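You operate a simulated robot arm through the tools that you are given. There is no shell and no other tool.

The job below is to be done with a simulated robot arm. You get a single attempt, and the scene is never put back.

## Task
Shut valve 34, then level the frame by the wall foot wheel and lock the foot again.
Fine: knob at AUTO; bubble between its long marks.

It is judged by the outcome, as a careful person would: the job done as asked, and still so three seconds after it is handed in. It fails if anything else is knocked over, pushed out of place, dropped, spilled or broken.

## Robot
A 6-joint arm with a two-finger gripper, fixed in place. Base frame: the origin is at the foot of the arm, x ahead of it, y to its left, z up. Readings come in mm, degrees, newtons and seconds.
Its first joint turns from -166.0 to 166.0 degrees. Payload 3.43 kg.
Tool frame: the origin (TCP) lies between the finger pads and is the grasp point; the fingertips stand 20 mm ahead of it; z points along the fingers, y is the line along which they close. Largest opening 190 mm; the body of the gripper starts 248 mm behind the TCP.
Orientation is that of the tool frame in the base frame, as a unit quaternion [w, x, y, z]. With the fingers straight down and closing along the base's y, the tool's x points along the base's -x, its y along +y and its z along -z.

## Interface
- The arm moves only by the tool nudge_tool. Its argument "moves" is a list of rows, each an object of numbers (a shift or turn left out is 0, a gripper value left out holds the last): "wx", "wy", "wz": the turn, a rotation vector about the tool's x, y, z in units of 45 degrees (1.0 is 45 degrees); "tx", "ty", "tz": the shift along the tool's x, y, z in units of 500 mm (1.0 is 500 mm); "claw": the closure in counts, from 0 (fully open) to 255 (shut). In form: [{"wx": .., "wy": .., "wz": .., "tx": .., "ty": .., "tz": .., "claw": ..}, ...]. A call has 1 to 20 rows; each row is the pose to reach, as a shift and turn from the pose commanded when the call began, along the tool's axes at that moment. A call with a number of a shift or a turn outside -1 to 1 is refused whole. Rows are played at 5 a second. More than 50 mm and 8.6 degrees between two rows, or a gripper value outside its range, and nothing of the call is played. A pose out of reach is approached as far as the arm can. The call stops where the force on the tool passes 70 N (or 10 N more than at its start, if that is more) or the arm is blocked; 0.2 s more then pass. The fingers move at their own pace (about 45 mm/s each) and stop on an object; they squeeze with about 21 N. The grip force told is the motor's: it shows also when the fingers shut on nothing. Time passes only in rows, and 0.2 s behind the last, so rows that repeat a pose let the fingers close. The reply holds the time, the measured pose of the TCP, the force on the tool along the base axes, the opening and the grip force, in the units named above and with some noise, with the torque about the TCP (base axes, N m) and any sound that the robot's microphone picked up.
- Cameras (640 x 400 px; columns grow to the right, rows downward): "scene" is fixed at [221.2, -649.4, 1406.4]; the picture's right is [0.69, -0.72, 0.00], its down [-0.32, -0.31, -0.89] and it looks along [0.64, 0.62, -0.45] (base axes); focal length 214 px, centre (320, 200). "wrist" rides on the gripper at [71, -8, -288] in the tool frame; the picture's right is [0.12, 0.99, 0.00], its down [-0.96, 0.12, -0.25] and it looks along [-0.25, 0.03, 0.97] (tool axes); focal length 261 px, centre (320, 200). There is no depth. A picture from a camera that has moved, and an enlarged one, comes with that camera's place and axes in the base frame and with its lens.
- camera(camera): a new picture of that camera. The clock stands still meanwhile.
- move_column(by): slides the trunk up (or, below 0, down) by that many mm; the arm rides with it, the base frame stays. It gives what a move gives, with no picture.
- zoom(camera, box): a new picture of the part [left, top, right, bottom] of that camera's present view, enlarged. The clock stands still meanwhile.
- sign_off(): hands the job in; it is judged then, once.

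Nothing tells you positions but the pictures and the camera data. Unless the task says otherwise, let go and move clear before handing in.

The tools are called as name(argument=value, ...) on one line, values as JSON. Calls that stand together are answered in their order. nudge_tool: Moves the arm, as the interface text tells. Its arguments: {"type":"object","properties":{"moves":{"type":"array","items":{"type":"object","properties":{"wx":{"type":"number"},"wy":{"type":"number"},"wz":{"type":"number"},"tx":{"type":"number"},"ty":{"type":"number"},"tz":{"type":"number"},"claw":{"type":"number"}}}}},"required":["moves"]} The other tools are called the same way: move_column (by) slides the trunk up or down; camera (camera) takes a picture; zoom (camera, box) takes an enlarged picture of a part of a camera's view; sign_off () hands the job in.

At the start:

```text
clock: 0.0
ee_pos: [527.7, -260.7, 1416.5]
orientation: [0.001, 0.0, 1.0, -0.001]
contact_force: [-0.5, 0.2, 0.6]
wrist_torque: [-0.03, 0.0, 0.0]
opening: 190.0
finger_force: 0.0
trunk travel left (down, up): [-240.0, 0.0]
```

scene: 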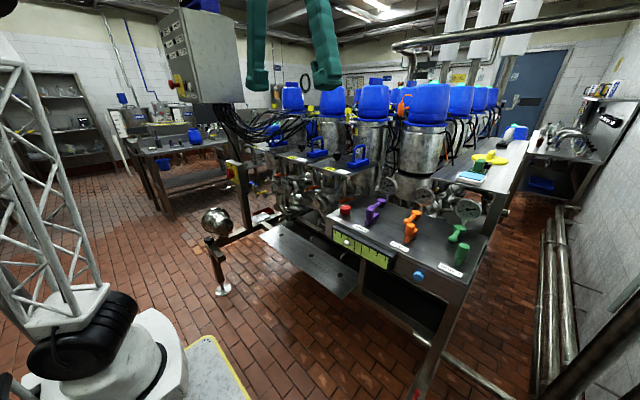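
wrist: 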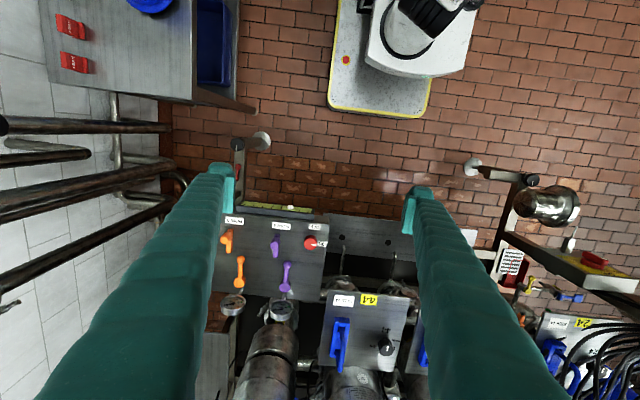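

I see a brewing/process skid with a panel of labelled valves, number plates and legs with feet. I will look closer before moving anything.

zoom(camera="scene", box=[320, 130, 520, 300])

zoom(camera="scene", box=[180, 130, 340, 310])

zoom(camera="wrist", box=[200, 180, 460, 400])

zoom(camera="wrist", box=[440, 140, 640, 400])

zoom(camera="scene", box=[400, 100, 640, 400])

```text
2.35 times, centred on (420, 215) of scene
camera zoom: at [221.2, -649.4, 1406.4], right [0.69, -0.72, 0.0], down [-0.32, -0.31, -0.89], along [0.64, 0.62, -0.45], focal length 505 px, centre (85, 165)
```

zoom: 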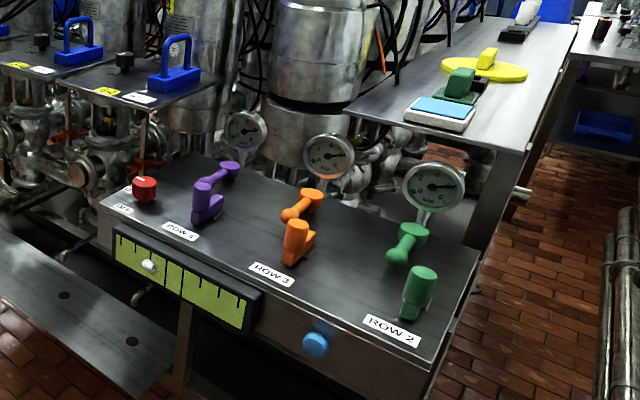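

```text
2.22 times, centred on (260, 220) of scene
camera zoom: at [221.2, -649.4, 1406.4], right [0.69, -0.72, 0.0], down [-0.32, -0.31, -0.89], along [0.64, 0.62, -0.45], focal length 477 px, centre (453, 156)
```

zoom: 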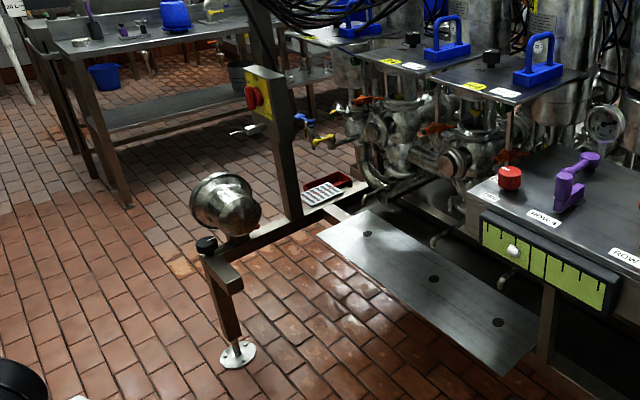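

```text
1.82 times, centred on (330, 290) of wrist
camera zoom: at [456.7, -268.6, 1704.7], right [-0.12, 0.99, 0.0], down [0.96, 0.12, 0.25], along [0.25, 0.03, -0.97], focal length 474 px, centre (302, 36)
```

zoom: 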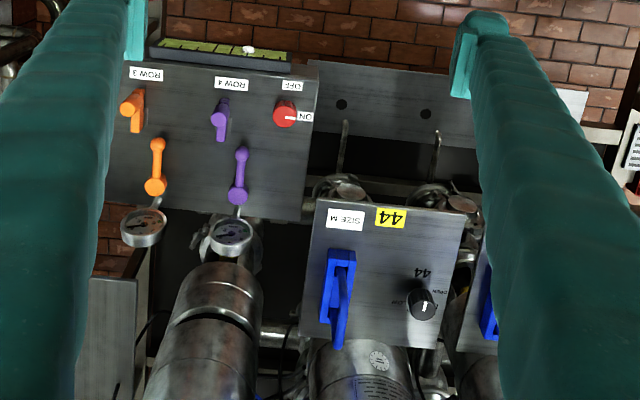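

```text
1.54 times, centred on (540, 270) of wrist
camera zoom: at [456.7, -268.6, 1704.7], right [-0.12, 0.99, 0.0], down [0.96, 0.12, 0.25], along [0.25, 0.03, -0.97], focal length 401 px, centre (-18, 92)
```

zoom: 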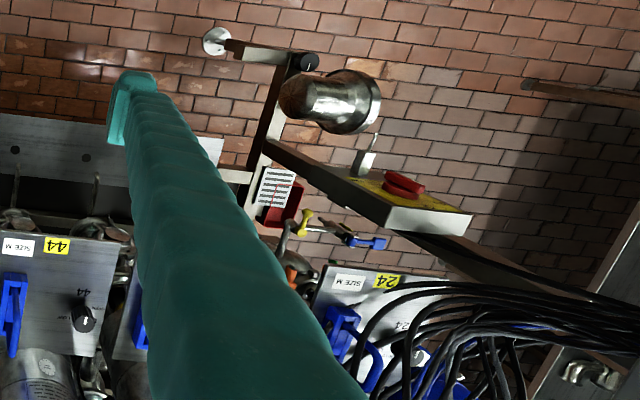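

```text
1.33 times, centred on (520, 250) of scene
camera zoom: at [221.2, -649.4, 1406.4], right [0.69, -0.72, 0.0], down [-0.32, -0.31, -0.89], along [0.64, 0.62, -0.45], focal length 286 px, centre (53, 133)
```

zoom: 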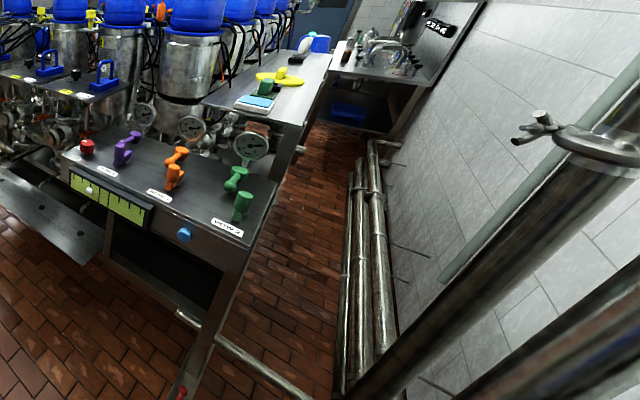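

The valve plates read 44 (near) and 24 (far), so 34 should be the one between them. The spirit level is on the front of the panel, and the legs have feet with wheels. I'll look closer at the wall-side foot.

zoom(camera="wrist", box=[180, 100, 340, 240])

zoom(camera="wrist", box=[420, 120, 600, 240])

zoom(camera="scene", box=[360, 300, 500, 400])

zoom(camera="scene", box=[260, 130, 380, 200])

zoom(camera="scene", box=[320, 220, 440, 300])

zoom(camera="wrist", box=[310, 280, 430, 380])

```text
2.86 times, centred on (260, 170) of wrist
camera zoom: at [456.7, -268.6, 1704.7], right [-0.12, 0.99, 0.0], down [0.96, 0.12, 0.25], along [0.25, 0.03, -0.97], focal length 745 px, centre (491, 286)
```

zoom: 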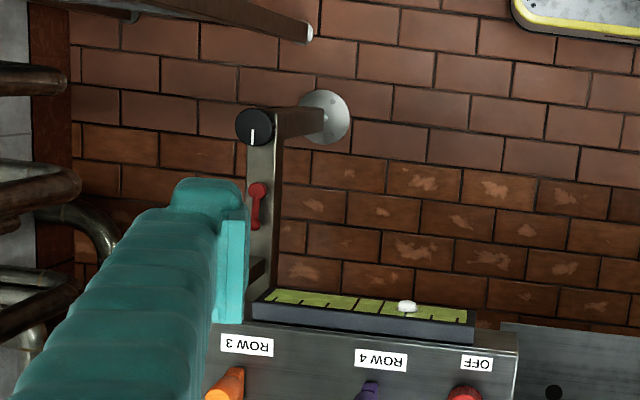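

```text
3.33 times, centred on (510, 180) of wrist
camera zoom: at [456.7, -268.6, 1704.7], right [-0.12, 0.99, 0.0], down [0.96, 0.12, 0.25], along [0.25, 0.03, -0.97], focal length 869 px, centre (-313, 267)
```

zoom: 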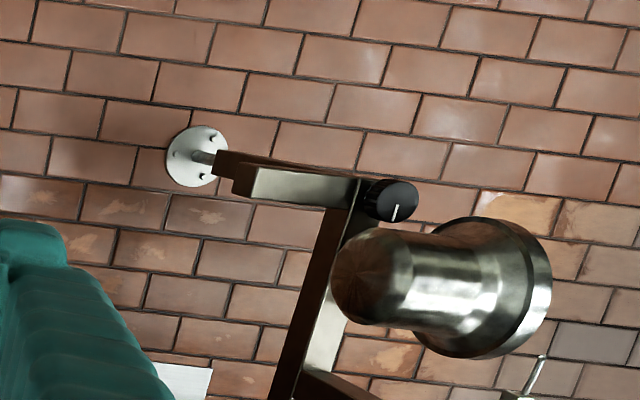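

```text
4.00 times, centred on (430, 350) of scene
camera zoom: at [221.2, -649.4, 1406.4], right [0.69, -0.72, 0.0], down [-0.32, -0.31, -0.89], along [0.64, 0.62, -0.45], focal length 858 px, centre (-120, -400)
```

zoom: 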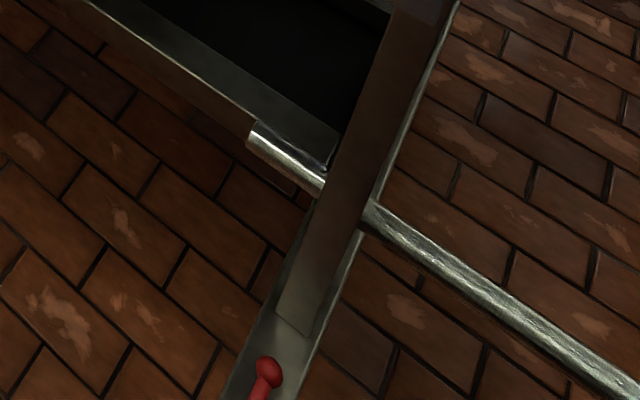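

```text
5.33 times, centred on (320, 165) of scene
camera zoom: at [221.2, -649.4, 1406.4], right [0.69, -0.72, 0.0], down [-0.32, -0.31, -0.89], along [0.64, 0.62, -0.45], focal length 1144 px, centre (320, 387)
```

zoom: 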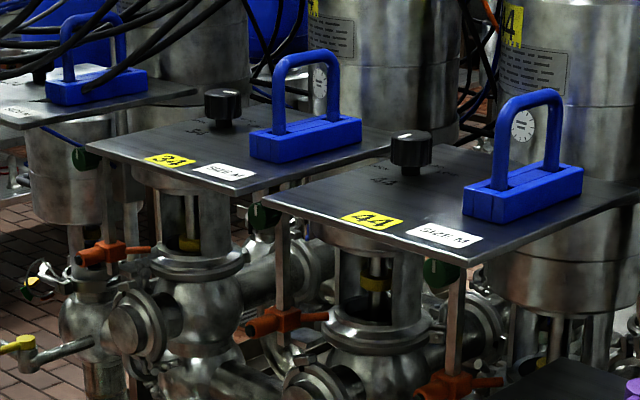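

```text
5.00 times, centred on (380, 260) of scene
camera zoom: at [221.2, -649.4, 1406.4], right [0.69, -0.72, 0.0], down [-0.32, -0.31, -0.89], along [0.64, 0.62, -0.45], focal length 1072 px, centre (20, -100)
```

zoom: 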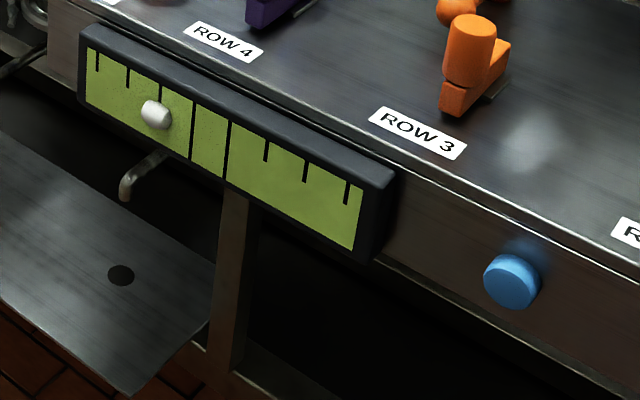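

```text
4.00 times, centred on (370, 330) of wrist
camera zoom: at [456.7, -268.6, 1704.7], right [-0.12, 0.99, 0.0], down [0.96, 0.12, 0.25], along [0.25, 0.03, -0.97], focal length 1043 px, centre (120, -320)
```

zoom: 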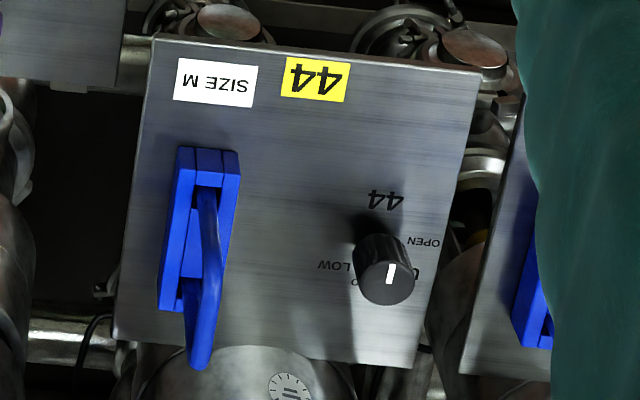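

The wall-side foot has a black wheel with a white mark (about x 556, y −635, z ~500) and a red lock lever on its bar. The bubble sits off toward +y. Valve 34's knob is around (955, 195, 1150), so I'll move the camera over it first to read its labels.

nudge_tool(moves=[{"tx": -0.03, "ty": 0.09}, {"tx": -0.06, "ty": 0.18}, {"tx": -0.09, "ty": 0.27}, {"tx": -0.12, "ty": 0.36}, {"tx": -0.15, "ty": 0.45}, {"tx": -0.18, "ty": 0.54}, {"tx": -0.21, "ty": 0.63}, {"tx": -0.24, "ty": 0.72}, {"tx": -0.27, "ty": 0.81}, {"tx": -0.3, "ty": 0.9}])

```text
clock: 2.2
ee_pos: [672.9, 187.6, 1397.0]
orientation: [0.006, 0.0, 1.0, -0.001]
contact_force: [0.1, -0.2, 0.6]
wrist_torque: [0.18, -0.1, 0.0]
opening: 189.8
finger_force: 0.1
out of reach, approached as far as the arm can: row 7, 8, 9, 10
trunk travel left (down, up): [-240.0, 0.0]
```

The arm could not hold that height, so it came down slightly. I'll look at plate 34 now.

camera(camera="wrist")

camera(camera="scene")

zoom(camera="wrist", box=[260, 180, 420, 300])

```text
taken
camera wrist: at [599.3, 180.4, 1685.5], right [-0.12, 0.99, 0.0], down [0.96, 0.12, 0.26], along [0.26, 0.03, -0.97], focal length 261 px, centre (320, 200)
```

wrist: 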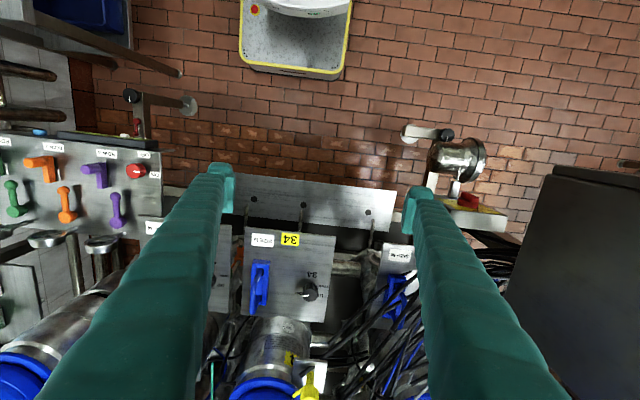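

```text
taken
```

scene: 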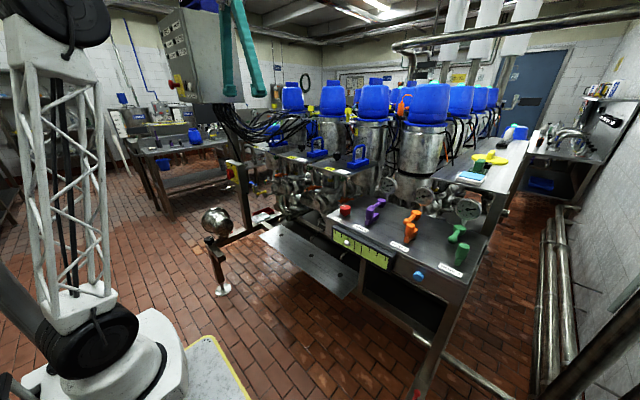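

```text
3.33 times, centred on (340, 240) of wrist
camera zoom: at [599.3, 180.4, 1685.5], right [-0.12, 0.99, 0.0], down [0.96, 0.12, 0.26], along [0.26, 0.03, -0.97], focal length 869 px, centre (253, 67)
```

zoom: 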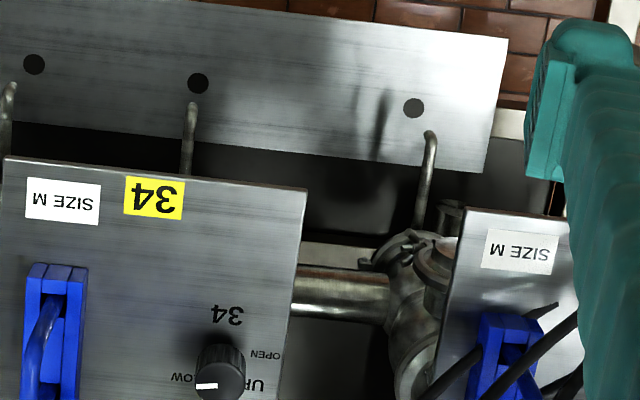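

zoom(camera="wrist", box=[276, 260, 346, 310])

zoom(camera="wrist", box=[360, 230, 460, 320])

zoom(camera="wrist", box=[0, 80, 220, 250])

zoom(camera="scene", box=[310, 140, 350, 170])

zoom(camera="scene", box=[280, 130, 330, 170])

```text
8.00 times, centred on (311, 285) of wrist
camera zoom: at [599.3, 180.4, 1685.5], right [-0.12, 0.99, 0.0], down [0.96, 0.12, 0.26], along [0.26, 0.03, -0.97], focal length 2085 px, centre (392, -480)
```

zoom: 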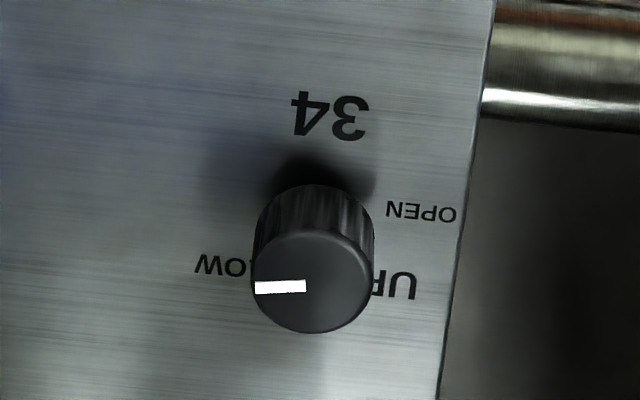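

```text
4.44 times, centred on (410, 275) of wrist
camera zoom: at [599.3, 180.4, 1685.5], right [-0.12, 0.99, 0.0], down [0.96, 0.12, 0.26], along [0.26, 0.03, -0.97], focal length 1158 px, centre (-80, -133)
```

zoom: 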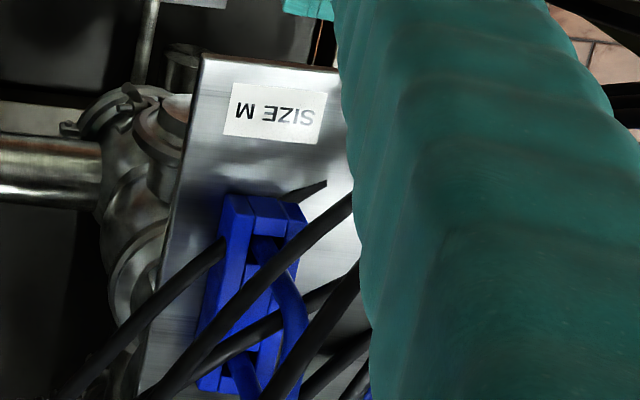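

```text
2.35 times, centred on (110, 165) of wrist
camera zoom: at [599.3, 180.4, 1685.5], right [-0.12, 0.99, 0.0], down [0.96, 0.12, 0.26], along [0.26, 0.03, -0.97], focal length 613 px, centre (814, 282)
```

zoom: 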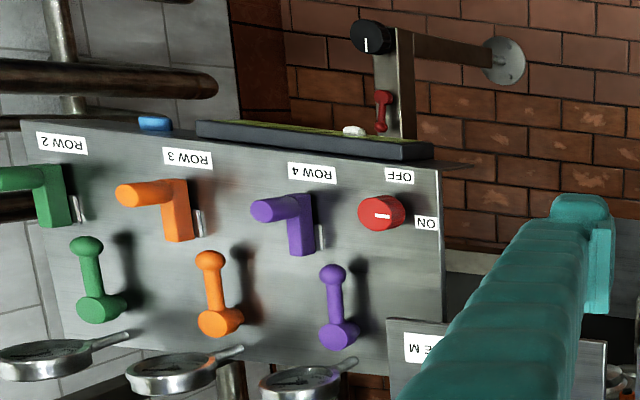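

```text
13.33 times, centred on (330, 155) of scene
camera zoom: at [221.2, -649.4, 1406.4], right [0.69, -0.72, 0.0], down [-0.32, -0.31, -0.89], along [0.64, 0.62, -0.45], focal length 2860 px, centre (187, 800)
```

zoom: 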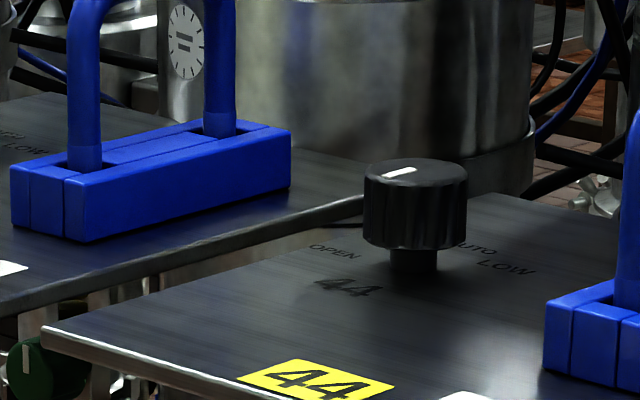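

```text
10.00 times, centred on (305, 150) of scene
camera zoom: at [221.2, -649.4, 1406.4], right [0.69, -0.72, 0.0], down [-0.32, -0.31, -0.89], along [0.64, 0.62, -0.45], focal length 2145 px, centre (470, 700)
```

zoom: 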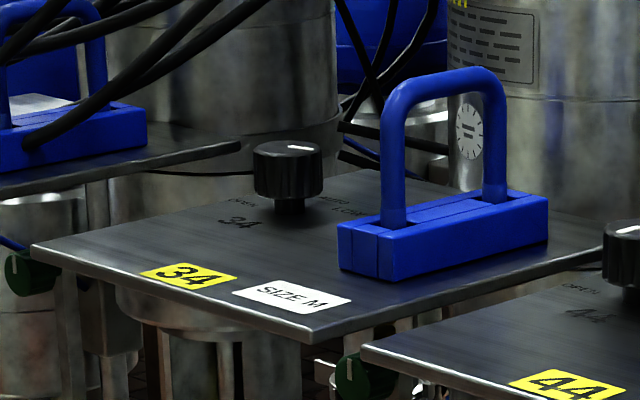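

The valve 34 knob points at LOW now. AUTO and other labels lie around it but are partly hidden. I'll move closer over the knob to read the whole dial.

nudge_tool(moves=[{"tx": -0.05, "tz": 0.04}, {"tx": -0.1, "tz": 0.08}, {"tx": -0.15, "tz": 0.12}, {"tx": -0.2, "tz": 0.16}, {"tx": -0.25, "tz": 0.2}])

camera(camera="wrist")

```text
clock: 3.4
ee_pos: [798.1, 187.0, 1299.4]
orientation: [0.002, 0.0, 1.0, -0.001]
contact_force: [-0.1, 0.1, 0.8]
wrist_torque: [-0.03, -0.09, -0.01]
opening: 189.9
finger_force: 0.1
trunk travel left (down, up): [-240.0, 0.0]
```

```text
taken
camera wrist: at [726.8, 178.8, 1588.6], right [-0.12, 0.99, 0.0], down [0.96, 0.12, 0.25], along [0.25, 0.03, -0.97], focal length 261 px, centre (320, 200)
```

wrist: 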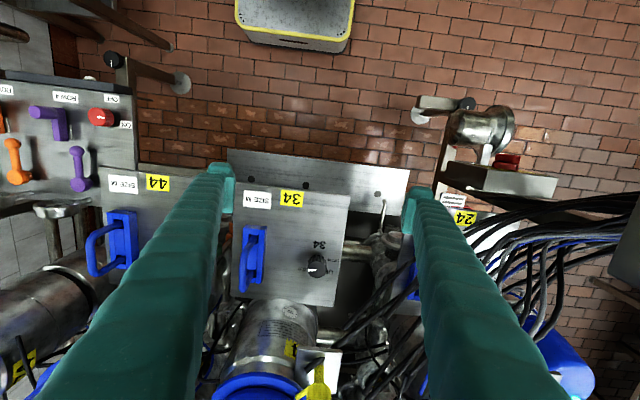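

zoom(camera="wrist", box=[270, 220, 370, 300])

zoom(camera="wrist", box=[70, 20, 210, 120])

zoom(camera="wrist", box=[400, 80, 560, 240])

```text
5.00 times, centred on (320, 260) of wrist
camera zoom: at [726.8, 178.8, 1588.6], right [-0.12, 0.99, 0.0], down [0.96, 0.12, 0.25], along [0.25, 0.03, -0.97], focal length 1303 px, centre (320, -100)
```

zoom: 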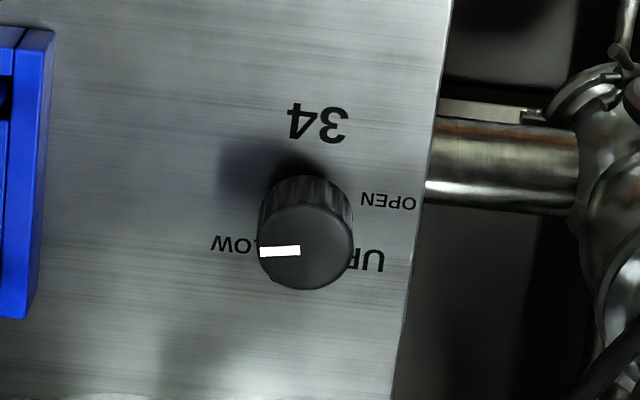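

```text
4.00 times, centred on (140, 70) of wrist
camera zoom: at [726.8, 178.8, 1588.6], right [-0.12, 0.99, 0.0], down [0.96, 0.12, 0.25], along [0.25, 0.03, -0.97], focal length 1043 px, centre (1040, 720)
```

zoom: 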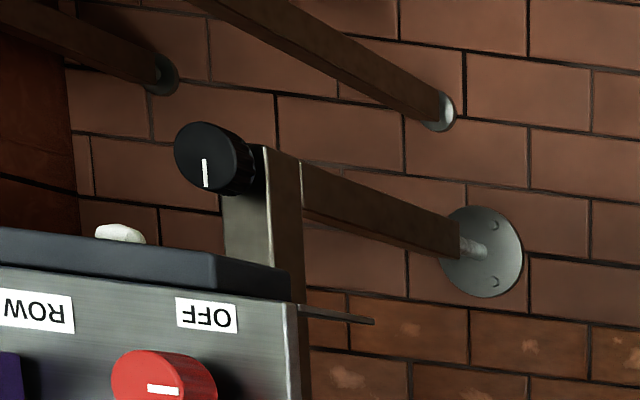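

```text
2.50 times, centred on (480, 160) of wrist
camera zoom: at [726.8, 178.8, 1588.6], right [-0.12, 0.99, 0.0], down [0.96, 0.12, 0.25], along [0.25, 0.03, -0.97], focal length 652 px, centre (-80, 300)
```

zoom: 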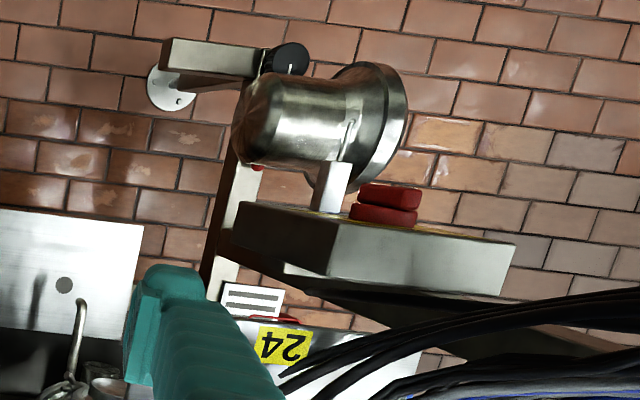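

The dial reads OPEN / UP / LOW with AUTO hidden behind the knob; AUTO is the shut state of such a valve. I'll move further forward to see the far side of the knob.

nudge_tool(moves=[{"tx": -0.08, "ty": 0.01}, {"tx": -0.16, "ty": 0.02}, {"tx": -0.24, "ty": 0.02}, {"tx": -0.3, "ty": 0.02}])

camera(camera="wrist")

zoom(camera="wrist", box=[270, 140, 370, 220])

```text
clock: 4.4
ee_pos: [926.0, 191.8, 1274.4]
orientation: [0.01, 0.001, 1.0, 0.001]
contact_force: [-0.5, 0.3, 0.3]
wrist_torque: [-0.02, -0.12, 0.03]
opening: 189.8
finger_force: 0.0
out of reach, approached as far as the arm can: row 3, 4
trunk travel left (down, up): [-240.0, 0.0]
```

```text
taken
camera wrist: at [851.1, 184.4, 1561.6], right [-0.12, 0.99, 0.0], down [0.96, 0.12, 0.27], along [0.26, 0.03, -0.96], focal length 261 px, centre (320, 200)
```

wrist: 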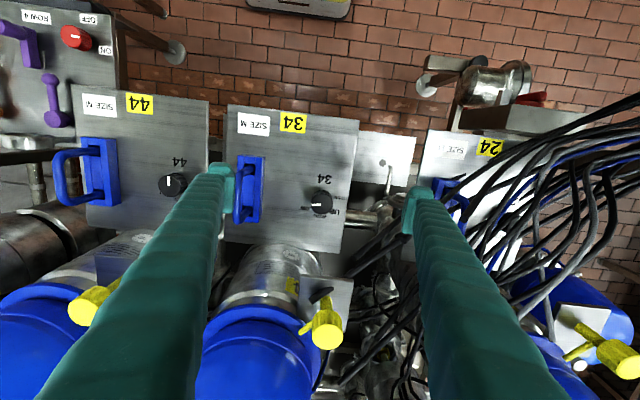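

```text
5.00 times, centred on (320, 180) of wrist
camera zoom: at [851.1, 184.4, 1561.6], right [-0.12, 0.99, 0.0], down [0.96, 0.12, 0.27], along [0.26, 0.03, -0.96], focal length 1303 px, centre (320, 300)
```

zoom: 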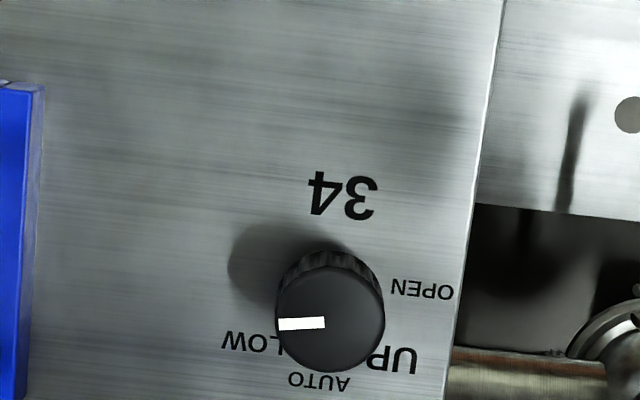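

I can now read the full dial: OPEN, UP, AUTO, LOW, with AUTO straight away from the robot (+x). I'll compare it with the other valves' knobs.

zoom(camera="wrist", box=[140, 145, 220, 205])

zoom(camera="wrist", box=[300, 170, 348, 218])

zoom(camera="scene", box=[290, 130, 320, 150])

zoom(camera="scene", box=[320, 145, 350, 165])

zoom(camera="wrist", box=[410, 120, 530, 240])

```text
6.67 times, centred on (180, 175) of wrist
camera zoom: at [851.1, 184.4, 1561.6], right [-0.12, 0.99, 0.0], down [0.96, 0.12, 0.27], along [0.26, 0.03, -0.96], focal length 1738 px, centre (1253, 367)
```

zoom: 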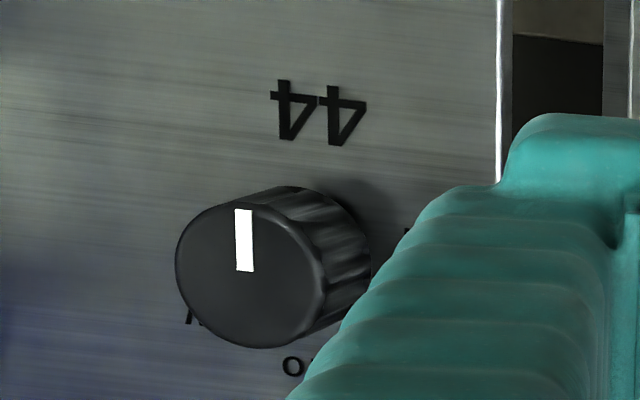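

```text
8.33 times, centred on (324, 194) of wrist
camera zoom: at [851.1, 184.4, 1561.6], right [-0.12, 0.99, 0.0], down [0.96, 0.12, 0.27], along [0.26, 0.03, -0.96], focal length 2172 px, centre (287, 250)
```

zoom: 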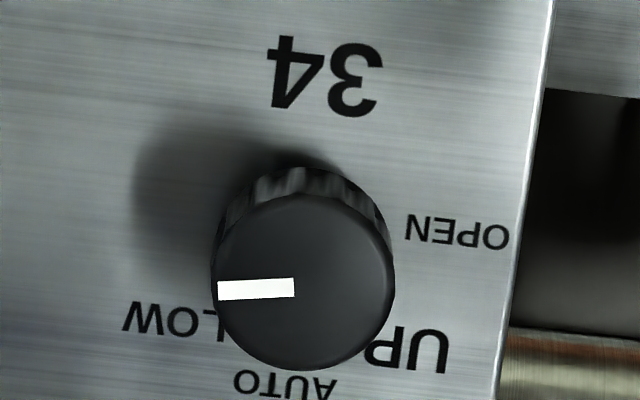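

```text
16.00 times, centred on (305, 140) of scene
camera zoom: at [221.2, -649.4, 1406.4], right [0.69, -0.72, 0.0], down [-0.32, -0.31, -0.89], along [0.64, 0.62, -0.45], focal length 3432 px, centre (560, 1160)
```

zoom: 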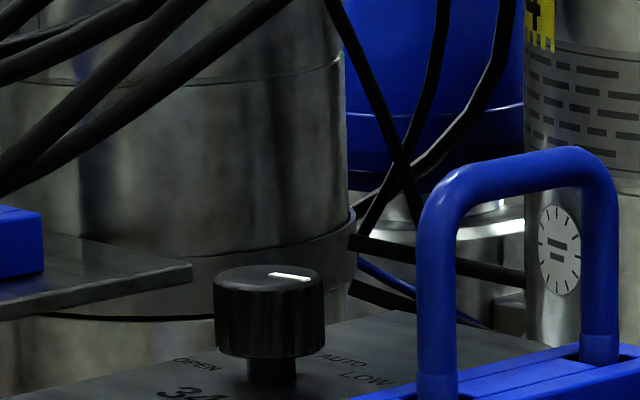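

```text
16.00 times, centred on (335, 155) of scene
camera zoom: at [221.2, -649.4, 1406.4], right [0.69, -0.72, 0.0], down [-0.32, -0.31, -0.89], along [0.64, 0.62, -0.45], focal length 3432 px, centre (80, 920)
```

zoom: 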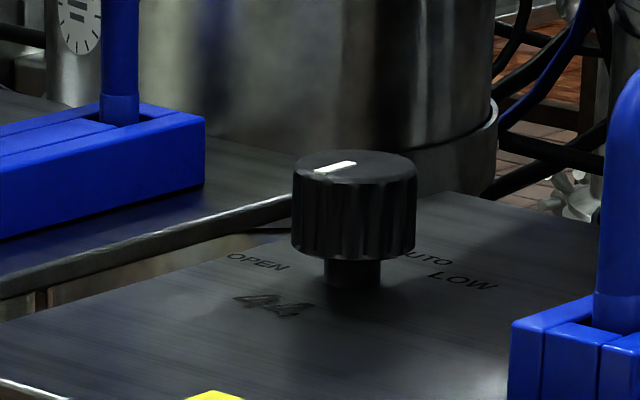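

```text
3.33 times, centred on (470, 180) of wrist
camera zoom: at [851.1, 184.4, 1561.6], right [-0.12, 0.99, 0.0], down [0.96, 0.12, 0.27], along [0.26, 0.03, -0.96], focal length 869 px, centre (-180, 267)
```

zoom: 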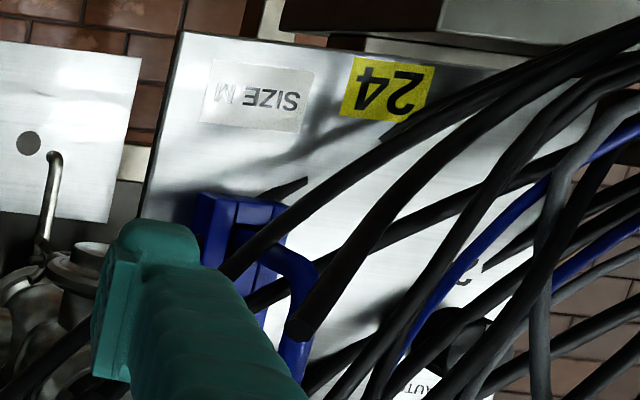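

Valve 34's mark points about −80° (past LOW), and AUTO is at 0° (+x). So the knob needs about an 80–83° counter-clockwise turn seen from above. The knob is near (964, 201), top about 1165 and plate about 1119. I'll narrow the fingers and descend above it.

nudge_tool(moves=[{"claw": 148}, {"claw": 148}, {"claw": 148}, {"claw": 148}, {"claw": 148}, {"claw": 148}, {"claw": 148, "tx": -0.026, "ty": 0.006, "tz": 0.05, "wy": 0.008}, {"claw": 148, "tx": -0.052, "ty": 0.013, "tz": 0.1, "wy": 0.016}, {"claw": 148, "tx": -0.077, "ty": 0.019, "tz": 0.149, "wy": 0.0255}])

camera(camera="wrist")

camera(camera="scene")

zoom(camera="scene", box=[250, 50, 370, 180])

```text
clock: 6.4
ee_pos: [965.7, 201.5, 1197.2]
orientation: [-0.008, 0.0, 1.0, -0.002]
contact_force: [0.1, -0.3, -1.4]
wrist_torque: [-0.01, -0.09, 0.01]
opening: 79.9
finger_force: 0.2
trunk travel left (down, up): [-240.0, 0.0]
```

```text
taken
camera wrist: at [900.4, 194.7, 1487.6], right [-0.12, 0.99, 0.0], down [0.97, 0.12, 0.23], along [0.23, 0.03, -0.97], focal length 261 px, centre (320, 200)
```

wrist: 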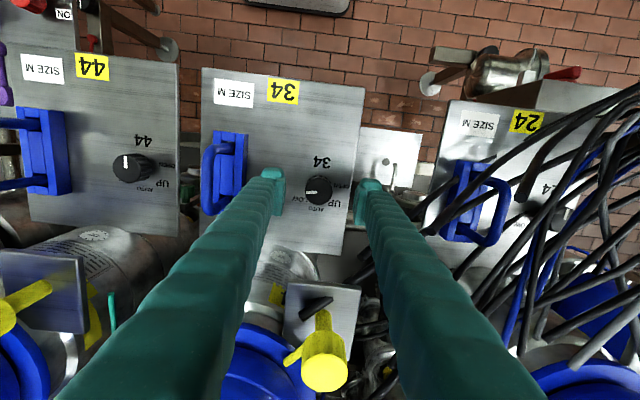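

```text
taken
```

scene: 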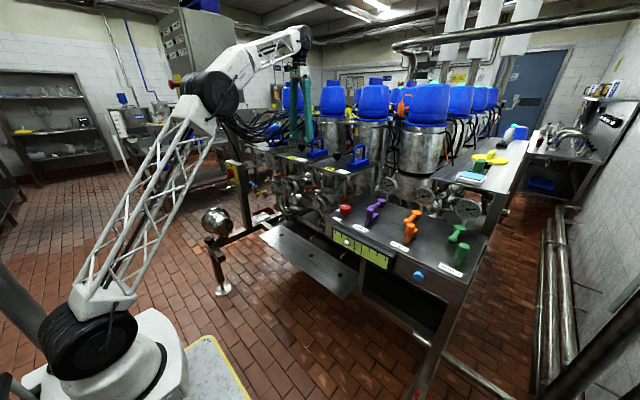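

```text
3.08 times, centred on (310, 115) of scene
camera zoom: at [221.2, -649.4, 1406.4], right [0.69, -0.72, 0.0], down [-0.32, -0.31, -0.89], along [0.64, 0.62, -0.45], focal length 660 px, centre (351, 462)
```

zoom: 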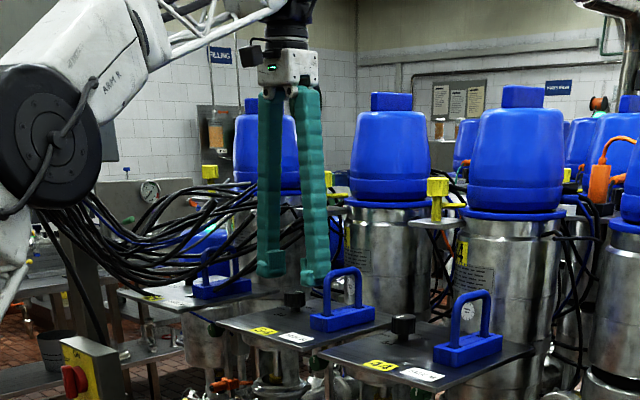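

zoom(camera="wrist", box=[280, 140, 380, 220])

zoom(camera="wrist", box=[260, 230, 380, 400])

zoom(camera="scene", box=[280, 110, 330, 160])

```text
5.00 times, centred on (330, 180) of wrist
camera zoom: at [900.4, 194.7, 1487.6], right [-0.12, 0.99, 0.0], down [0.97, 0.12, 0.23], along [0.23, 0.03, -0.97], focal length 1303 px, centre (270, 300)
```

zoom: 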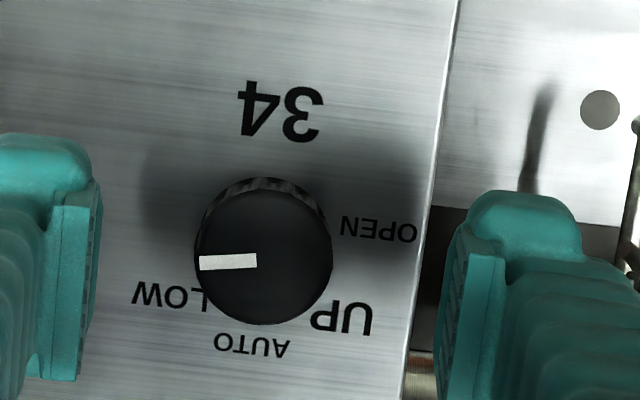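

```text
2.35 times, centred on (320, 315) of wrist
camera zoom: at [900.4, 194.7, 1487.6], right [-0.12, 0.99, 0.0], down [0.97, 0.12, 0.23], along [0.23, 0.03, -0.97], focal length 613 px, centre (320, -71)
```

zoom: 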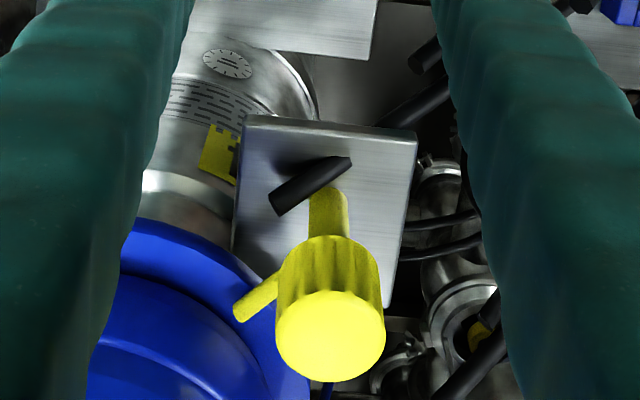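

```text
8.00 times, centred on (305, 135) of scene
camera zoom: at [221.2, -649.4, 1406.4], right [0.69, -0.72, 0.0], down [-0.32, -0.31, -0.89], along [0.64, 0.62, -0.45], focal length 1716 px, centre (440, 720)
```

zoom: 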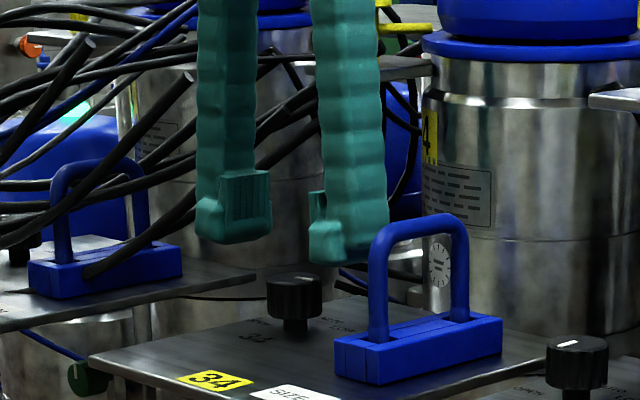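

The knob is centred under the gripper at about (966, 202), mark at −82°. I'll level the tool, pre-turn it 22.5° clockwise and lower it to the knob in steps.

nudge_tool(moves=[{"wy": -0.01, "tz": 0.01}, {"wy": -0.0204, "tz": 0.02, "ty": 0.001}, {"wy": -0.0204, "tz": 0.02, "ty": 0.001}])

```text
clock: 7.2
ee_pos: [965.0, 202.3, 1188.3]
orientation: [0.001, 0.0, 1.0, 0.0]
contact_force: [-0.3, -0.2, -0.7]
wrist_torque: [0.0, -0.02, -0.04]
opening: 79.7
finger_force: 0.1
trunk travel left (down, up): [-240.0, 0.0]
```

nudge_tool(moves=[{"wz": 0.17}, {"wz": 0.34}, {"wz": 0.5}, {"wz": 0.5, "tz": 0.025, "tx": -0.002}, {"wz": 0.5, "tz": 0.05, "tx": -0.002}, {"wz": 0.5, "tz": 0.074, "tx": -0.002}])

zoom(camera="wrist", box=[250, 130, 400, 250])

zoom(camera="scene", box=[250, 40, 370, 180])

```text
clock: 8.6
ee_pos: [965.5, 202.6, 1151.9]
orientation: [0.0, 0.195, 0.981, -0.001]
contact_force: [0.0, 0.7, 0.4]
wrist_torque: [-0.04, -0.02, 0.04]
opening: 79.6
finger_force: 0.0
trunk travel left (down, up): [-240.0, 0.0]
```

```text
3.33 times, centred on (325, 190) of wrist
camera zoom: at [897.5, 222.1, 1439.7], right [0.27, 0.96, 0.0], down [0.93, -0.26, 0.25], along [0.24, -0.07, -0.97], focal length 869 px, centre (303, 233)
```

zoom: 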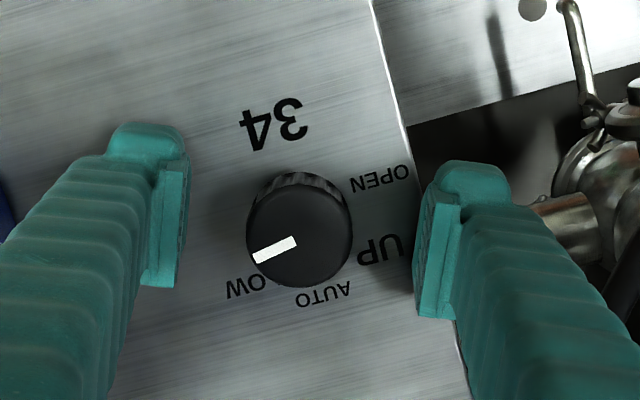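

```text
2.86 times, centred on (310, 110) of scene
camera zoom: at [221.2, -649.4, 1406.4], right [0.69, -0.72, 0.0], down [-0.32, -0.31, -0.89], along [0.64, 0.62, -0.45], focal length 613 px, centre (349, 457)
```

zoom: 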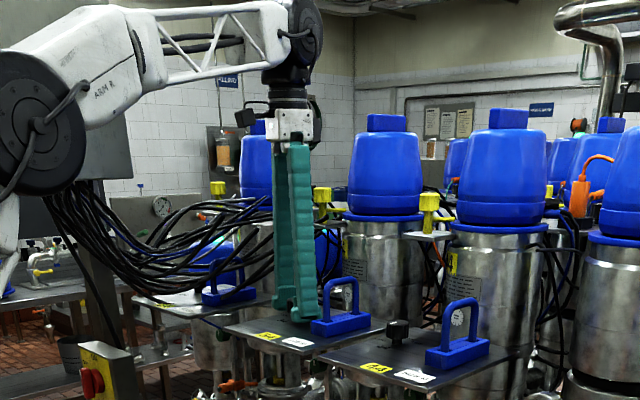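

nudge_tool(moves=[{"claw": 255}, {"claw": 255}, {"claw": 255}, {"claw": 255}, {"claw": 255}])

```text
clock: 9.8
ee_pos: [964.6, 200.7, 1151.3]
orientation: [0.0, 0.195, 0.981, -0.001]
contact_force: [-8.3, -7.4, -5.6]
wrist_torque: [-0.06, 0.08, 0.0]
opening: 34.3
finger_force: 44.6
trunk travel left (down, up): [-240.0, 0.0]
```

The fingers hold the knob at 34 mm. Now I'll turn it counter-clockwise seen from above by about 42°.

nudge_tool(moves=[{"wz": -0.12}, {"wz": -0.24}, {"wz": -0.36}, {"wz": -0.48}, {"wz": -0.6}, {"wz": -0.72}, {"wz": -0.84}, {"wz": -0.94}, {"wz": -0.94}])

zoom(camera="wrist", box=[250, 130, 400, 250])

```text
clock: 11.8
ee_pos: [966.6, 200.4, 1150.1]
orientation: [0.0, -0.172, 0.985, -0.001]
contact_force: [0.4, -13.2, 3.5]
wrist_torque: [-0.12, 0.02, -0.78]
opening: 34.2
finger_force: 45.0
trunk travel left (down, up): [-240.0, 0.0]
```

```text
3.33 times, centred on (325, 190) of wrist
camera zoom: at [903.2, 169.7, 1439.6], right [-0.45, 0.89, 0.0], down [0.87, 0.44, 0.25], along [0.22, 0.11, -0.97], focal length 869 px, centre (303, 233)
```

zoom: 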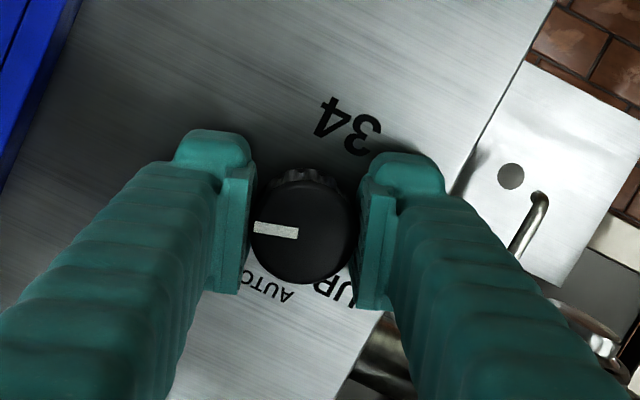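

The tool turned 42° but the mark only moved about 10–15°, with 0.78 N·m resisting, so the fingers slipped. I'll open them and look at where the knob rests.

nudge_tool(moves=[{"claw": 165}, {"claw": 165}, {"claw": 165}, {"claw": 165}])

zoom(camera="wrist", box=[270, 150, 370, 230])

zoom(camera="scene", box=[250, 40, 370, 180])

```text
clock: 12.8
ee_pos: [966.5, 202.3, 1149.5]
orientation: [0.0, -0.171, 0.985, -0.001]
contact_force: [0.4, -0.3, 0.3]
wrist_torque: [0.03, 0.01, 0.02]
opening: 67.0
finger_force: 0.1
trunk travel left (down, up): [-240.0, 0.0]
```

```text
5.00 times, centred on (320, 190) of wrist
camera zoom: at [903.2, 171.3, 1439.2], right [-0.45, 0.89, 0.0], down [0.87, 0.44, 0.25], along [0.22, 0.11, -0.97], focal length 1303 px, centre (320, 250)
```

zoom: 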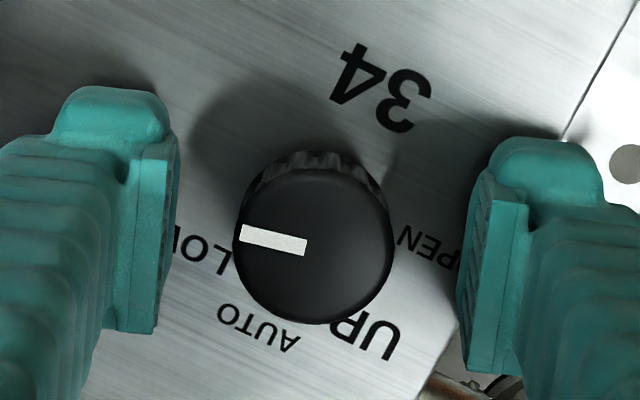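

```text
2.86 times, centred on (310, 110) of scene
camera zoom: at [221.2, -649.4, 1406.4], right [0.69, -0.72, 0.0], down [-0.32, -0.31, -0.89], along [0.64, 0.62, -0.45], focal length 613 px, centre (349, 457)
```

zoom: 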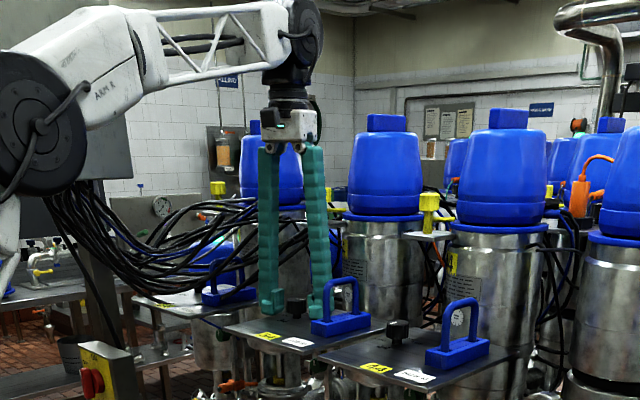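

The knob rests at −75°, which looks like an end stop in this direction. Turning it the other way will show whether it moves freely.

nudge_tool(moves=[{"claw": 255}, {"claw": 255}, {"claw": 255}, {"claw": 255}])

nudge_tool(moves=[{"wz": 0.1}, {"wz": 0.2}, {"wz": 0.3}, {"wz": 0.4}])

zoom(camera="wrist", box=[270, 150, 370, 230])

```text
clock: 13.8
ee_pos: [966.8, 200.1, 1150.6]
orientation: [0.001, -0.17, 0.985, -0.001]
contact_force: [3.1, -3.8, -0.7]
wrist_torque: [-0.02, -0.04, 0.03]
opening: 34.7
finger_force: 44.8
trunk travel left (down, up): [-240.0, 0.0]
```

```text
clock: 14.8
ee_pos: [965.7, 200.1, 1150.3]
orientation: [0.0, -0.015, 1.0, 0.0]
contact_force: [-1.6, -9.6, -0.7]
wrist_torque: [-0.11, 0.14, 0.0]
opening: 34.9
finger_force: 45.2
trunk travel left (down, up): [-240.0, 0.0]
```

```text
5.00 times, centred on (320, 190) of wrist
camera zoom: at [896.9, 191.0, 1439.1], right [-0.15, 0.99, 0.0], down [0.96, 0.14, 0.25], along [0.24, 0.03, -0.97], focal length 1303 px, centre (320, 250)
```

zoom: 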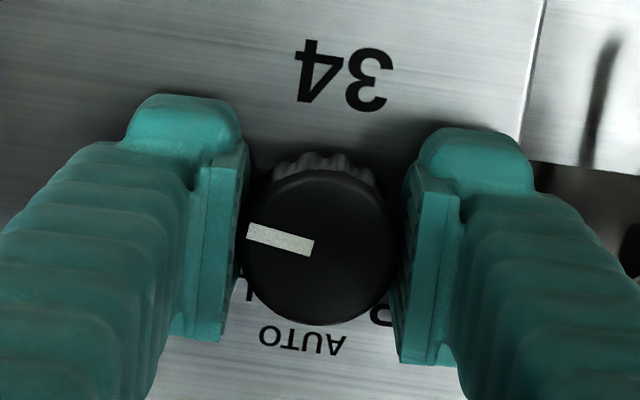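

The knob follows freely clockwise (mark now −97°, no torque) and is stopped counter-clockwise at −75°. Before deciding, I'll compare with the neighbouring knobs and the red ON/OFF knob to see how their marks relate to labels.

camera(camera="wrist")

zoom(camera="wrist", box=[500, 150, 620, 270])

zoom(camera="wrist", box=[80, 120, 200, 220])

zoom(camera="scene", box=[325, 195, 375, 235])

zoom(camera="scene", box=[240, 120, 300, 170])

```text
taken
camera wrist: at [896.9, 191.0, 1439.1], right [-0.15, 0.99, 0.0], down [0.96, 0.14, 0.25], along [0.24, 0.03, -0.97], focal length 261 px, centre (320, 200)
```

wrist: 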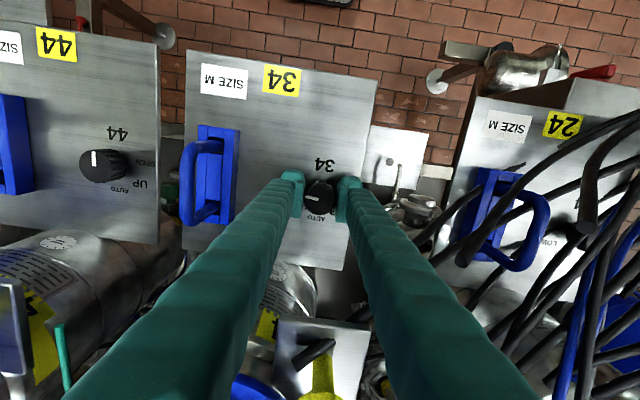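

```text
3.33 times, centred on (560, 210) of wrist
camera zoom: at [896.9, 191.0, 1439.1], right [-0.15, 0.99, 0.0], down [0.96, 0.14, 0.25], along [0.24, 0.03, -0.97], focal length 869 px, centre (-480, 167)
```

zoom: 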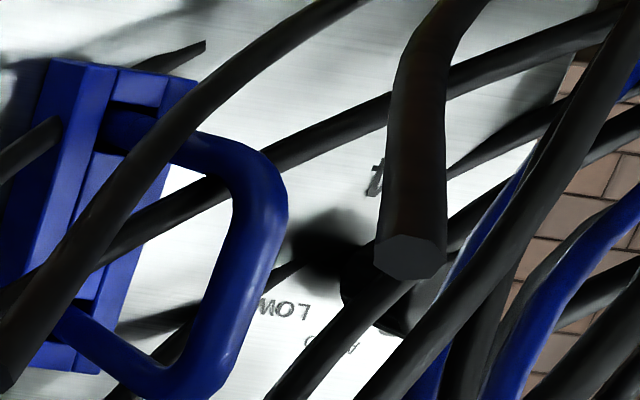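

```text
4.00 times, centred on (140, 170) of wrist
camera zoom: at [896.9, 191.0, 1439.1], right [-0.15, 0.99, 0.0], down [0.96, 0.14, 0.25], along [0.24, 0.03, -0.97], focal length 1043 px, centre (1040, 320)
```

zoom: 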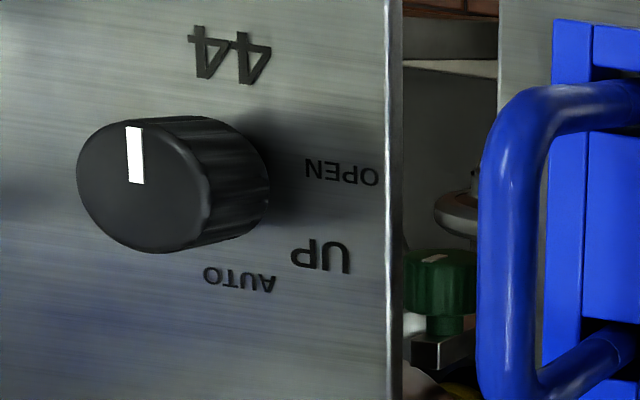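

```text
10.00 times, centred on (350, 215) of scene
camera zoom: at [221.2, -649.4, 1406.4], right [0.69, -0.72, 0.0], down [-0.32, -0.31, -0.89], along [0.64, 0.62, -0.45], focal length 2145 px, centre (20, 50)
```

zoom: 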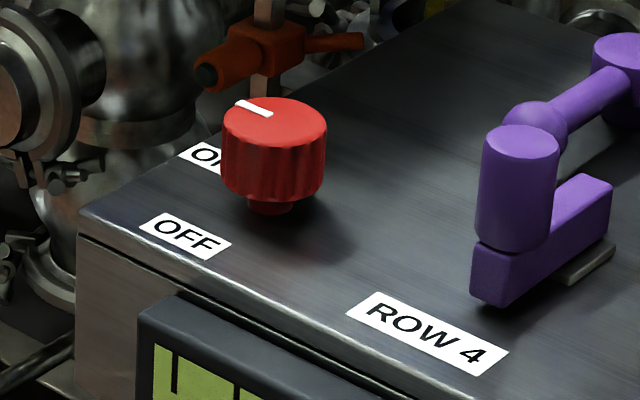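

```text
8.00 times, centred on (270, 145) of scene
camera zoom: at [221.2, -649.4, 1406.4], right [0.69, -0.72, 0.0], down [-0.32, -0.31, -0.89], along [0.64, 0.62, -0.45], focal length 1716 px, centre (720, 640)
```

zoom: 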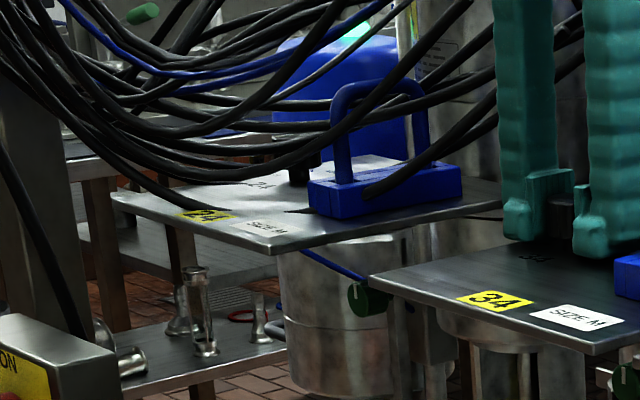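

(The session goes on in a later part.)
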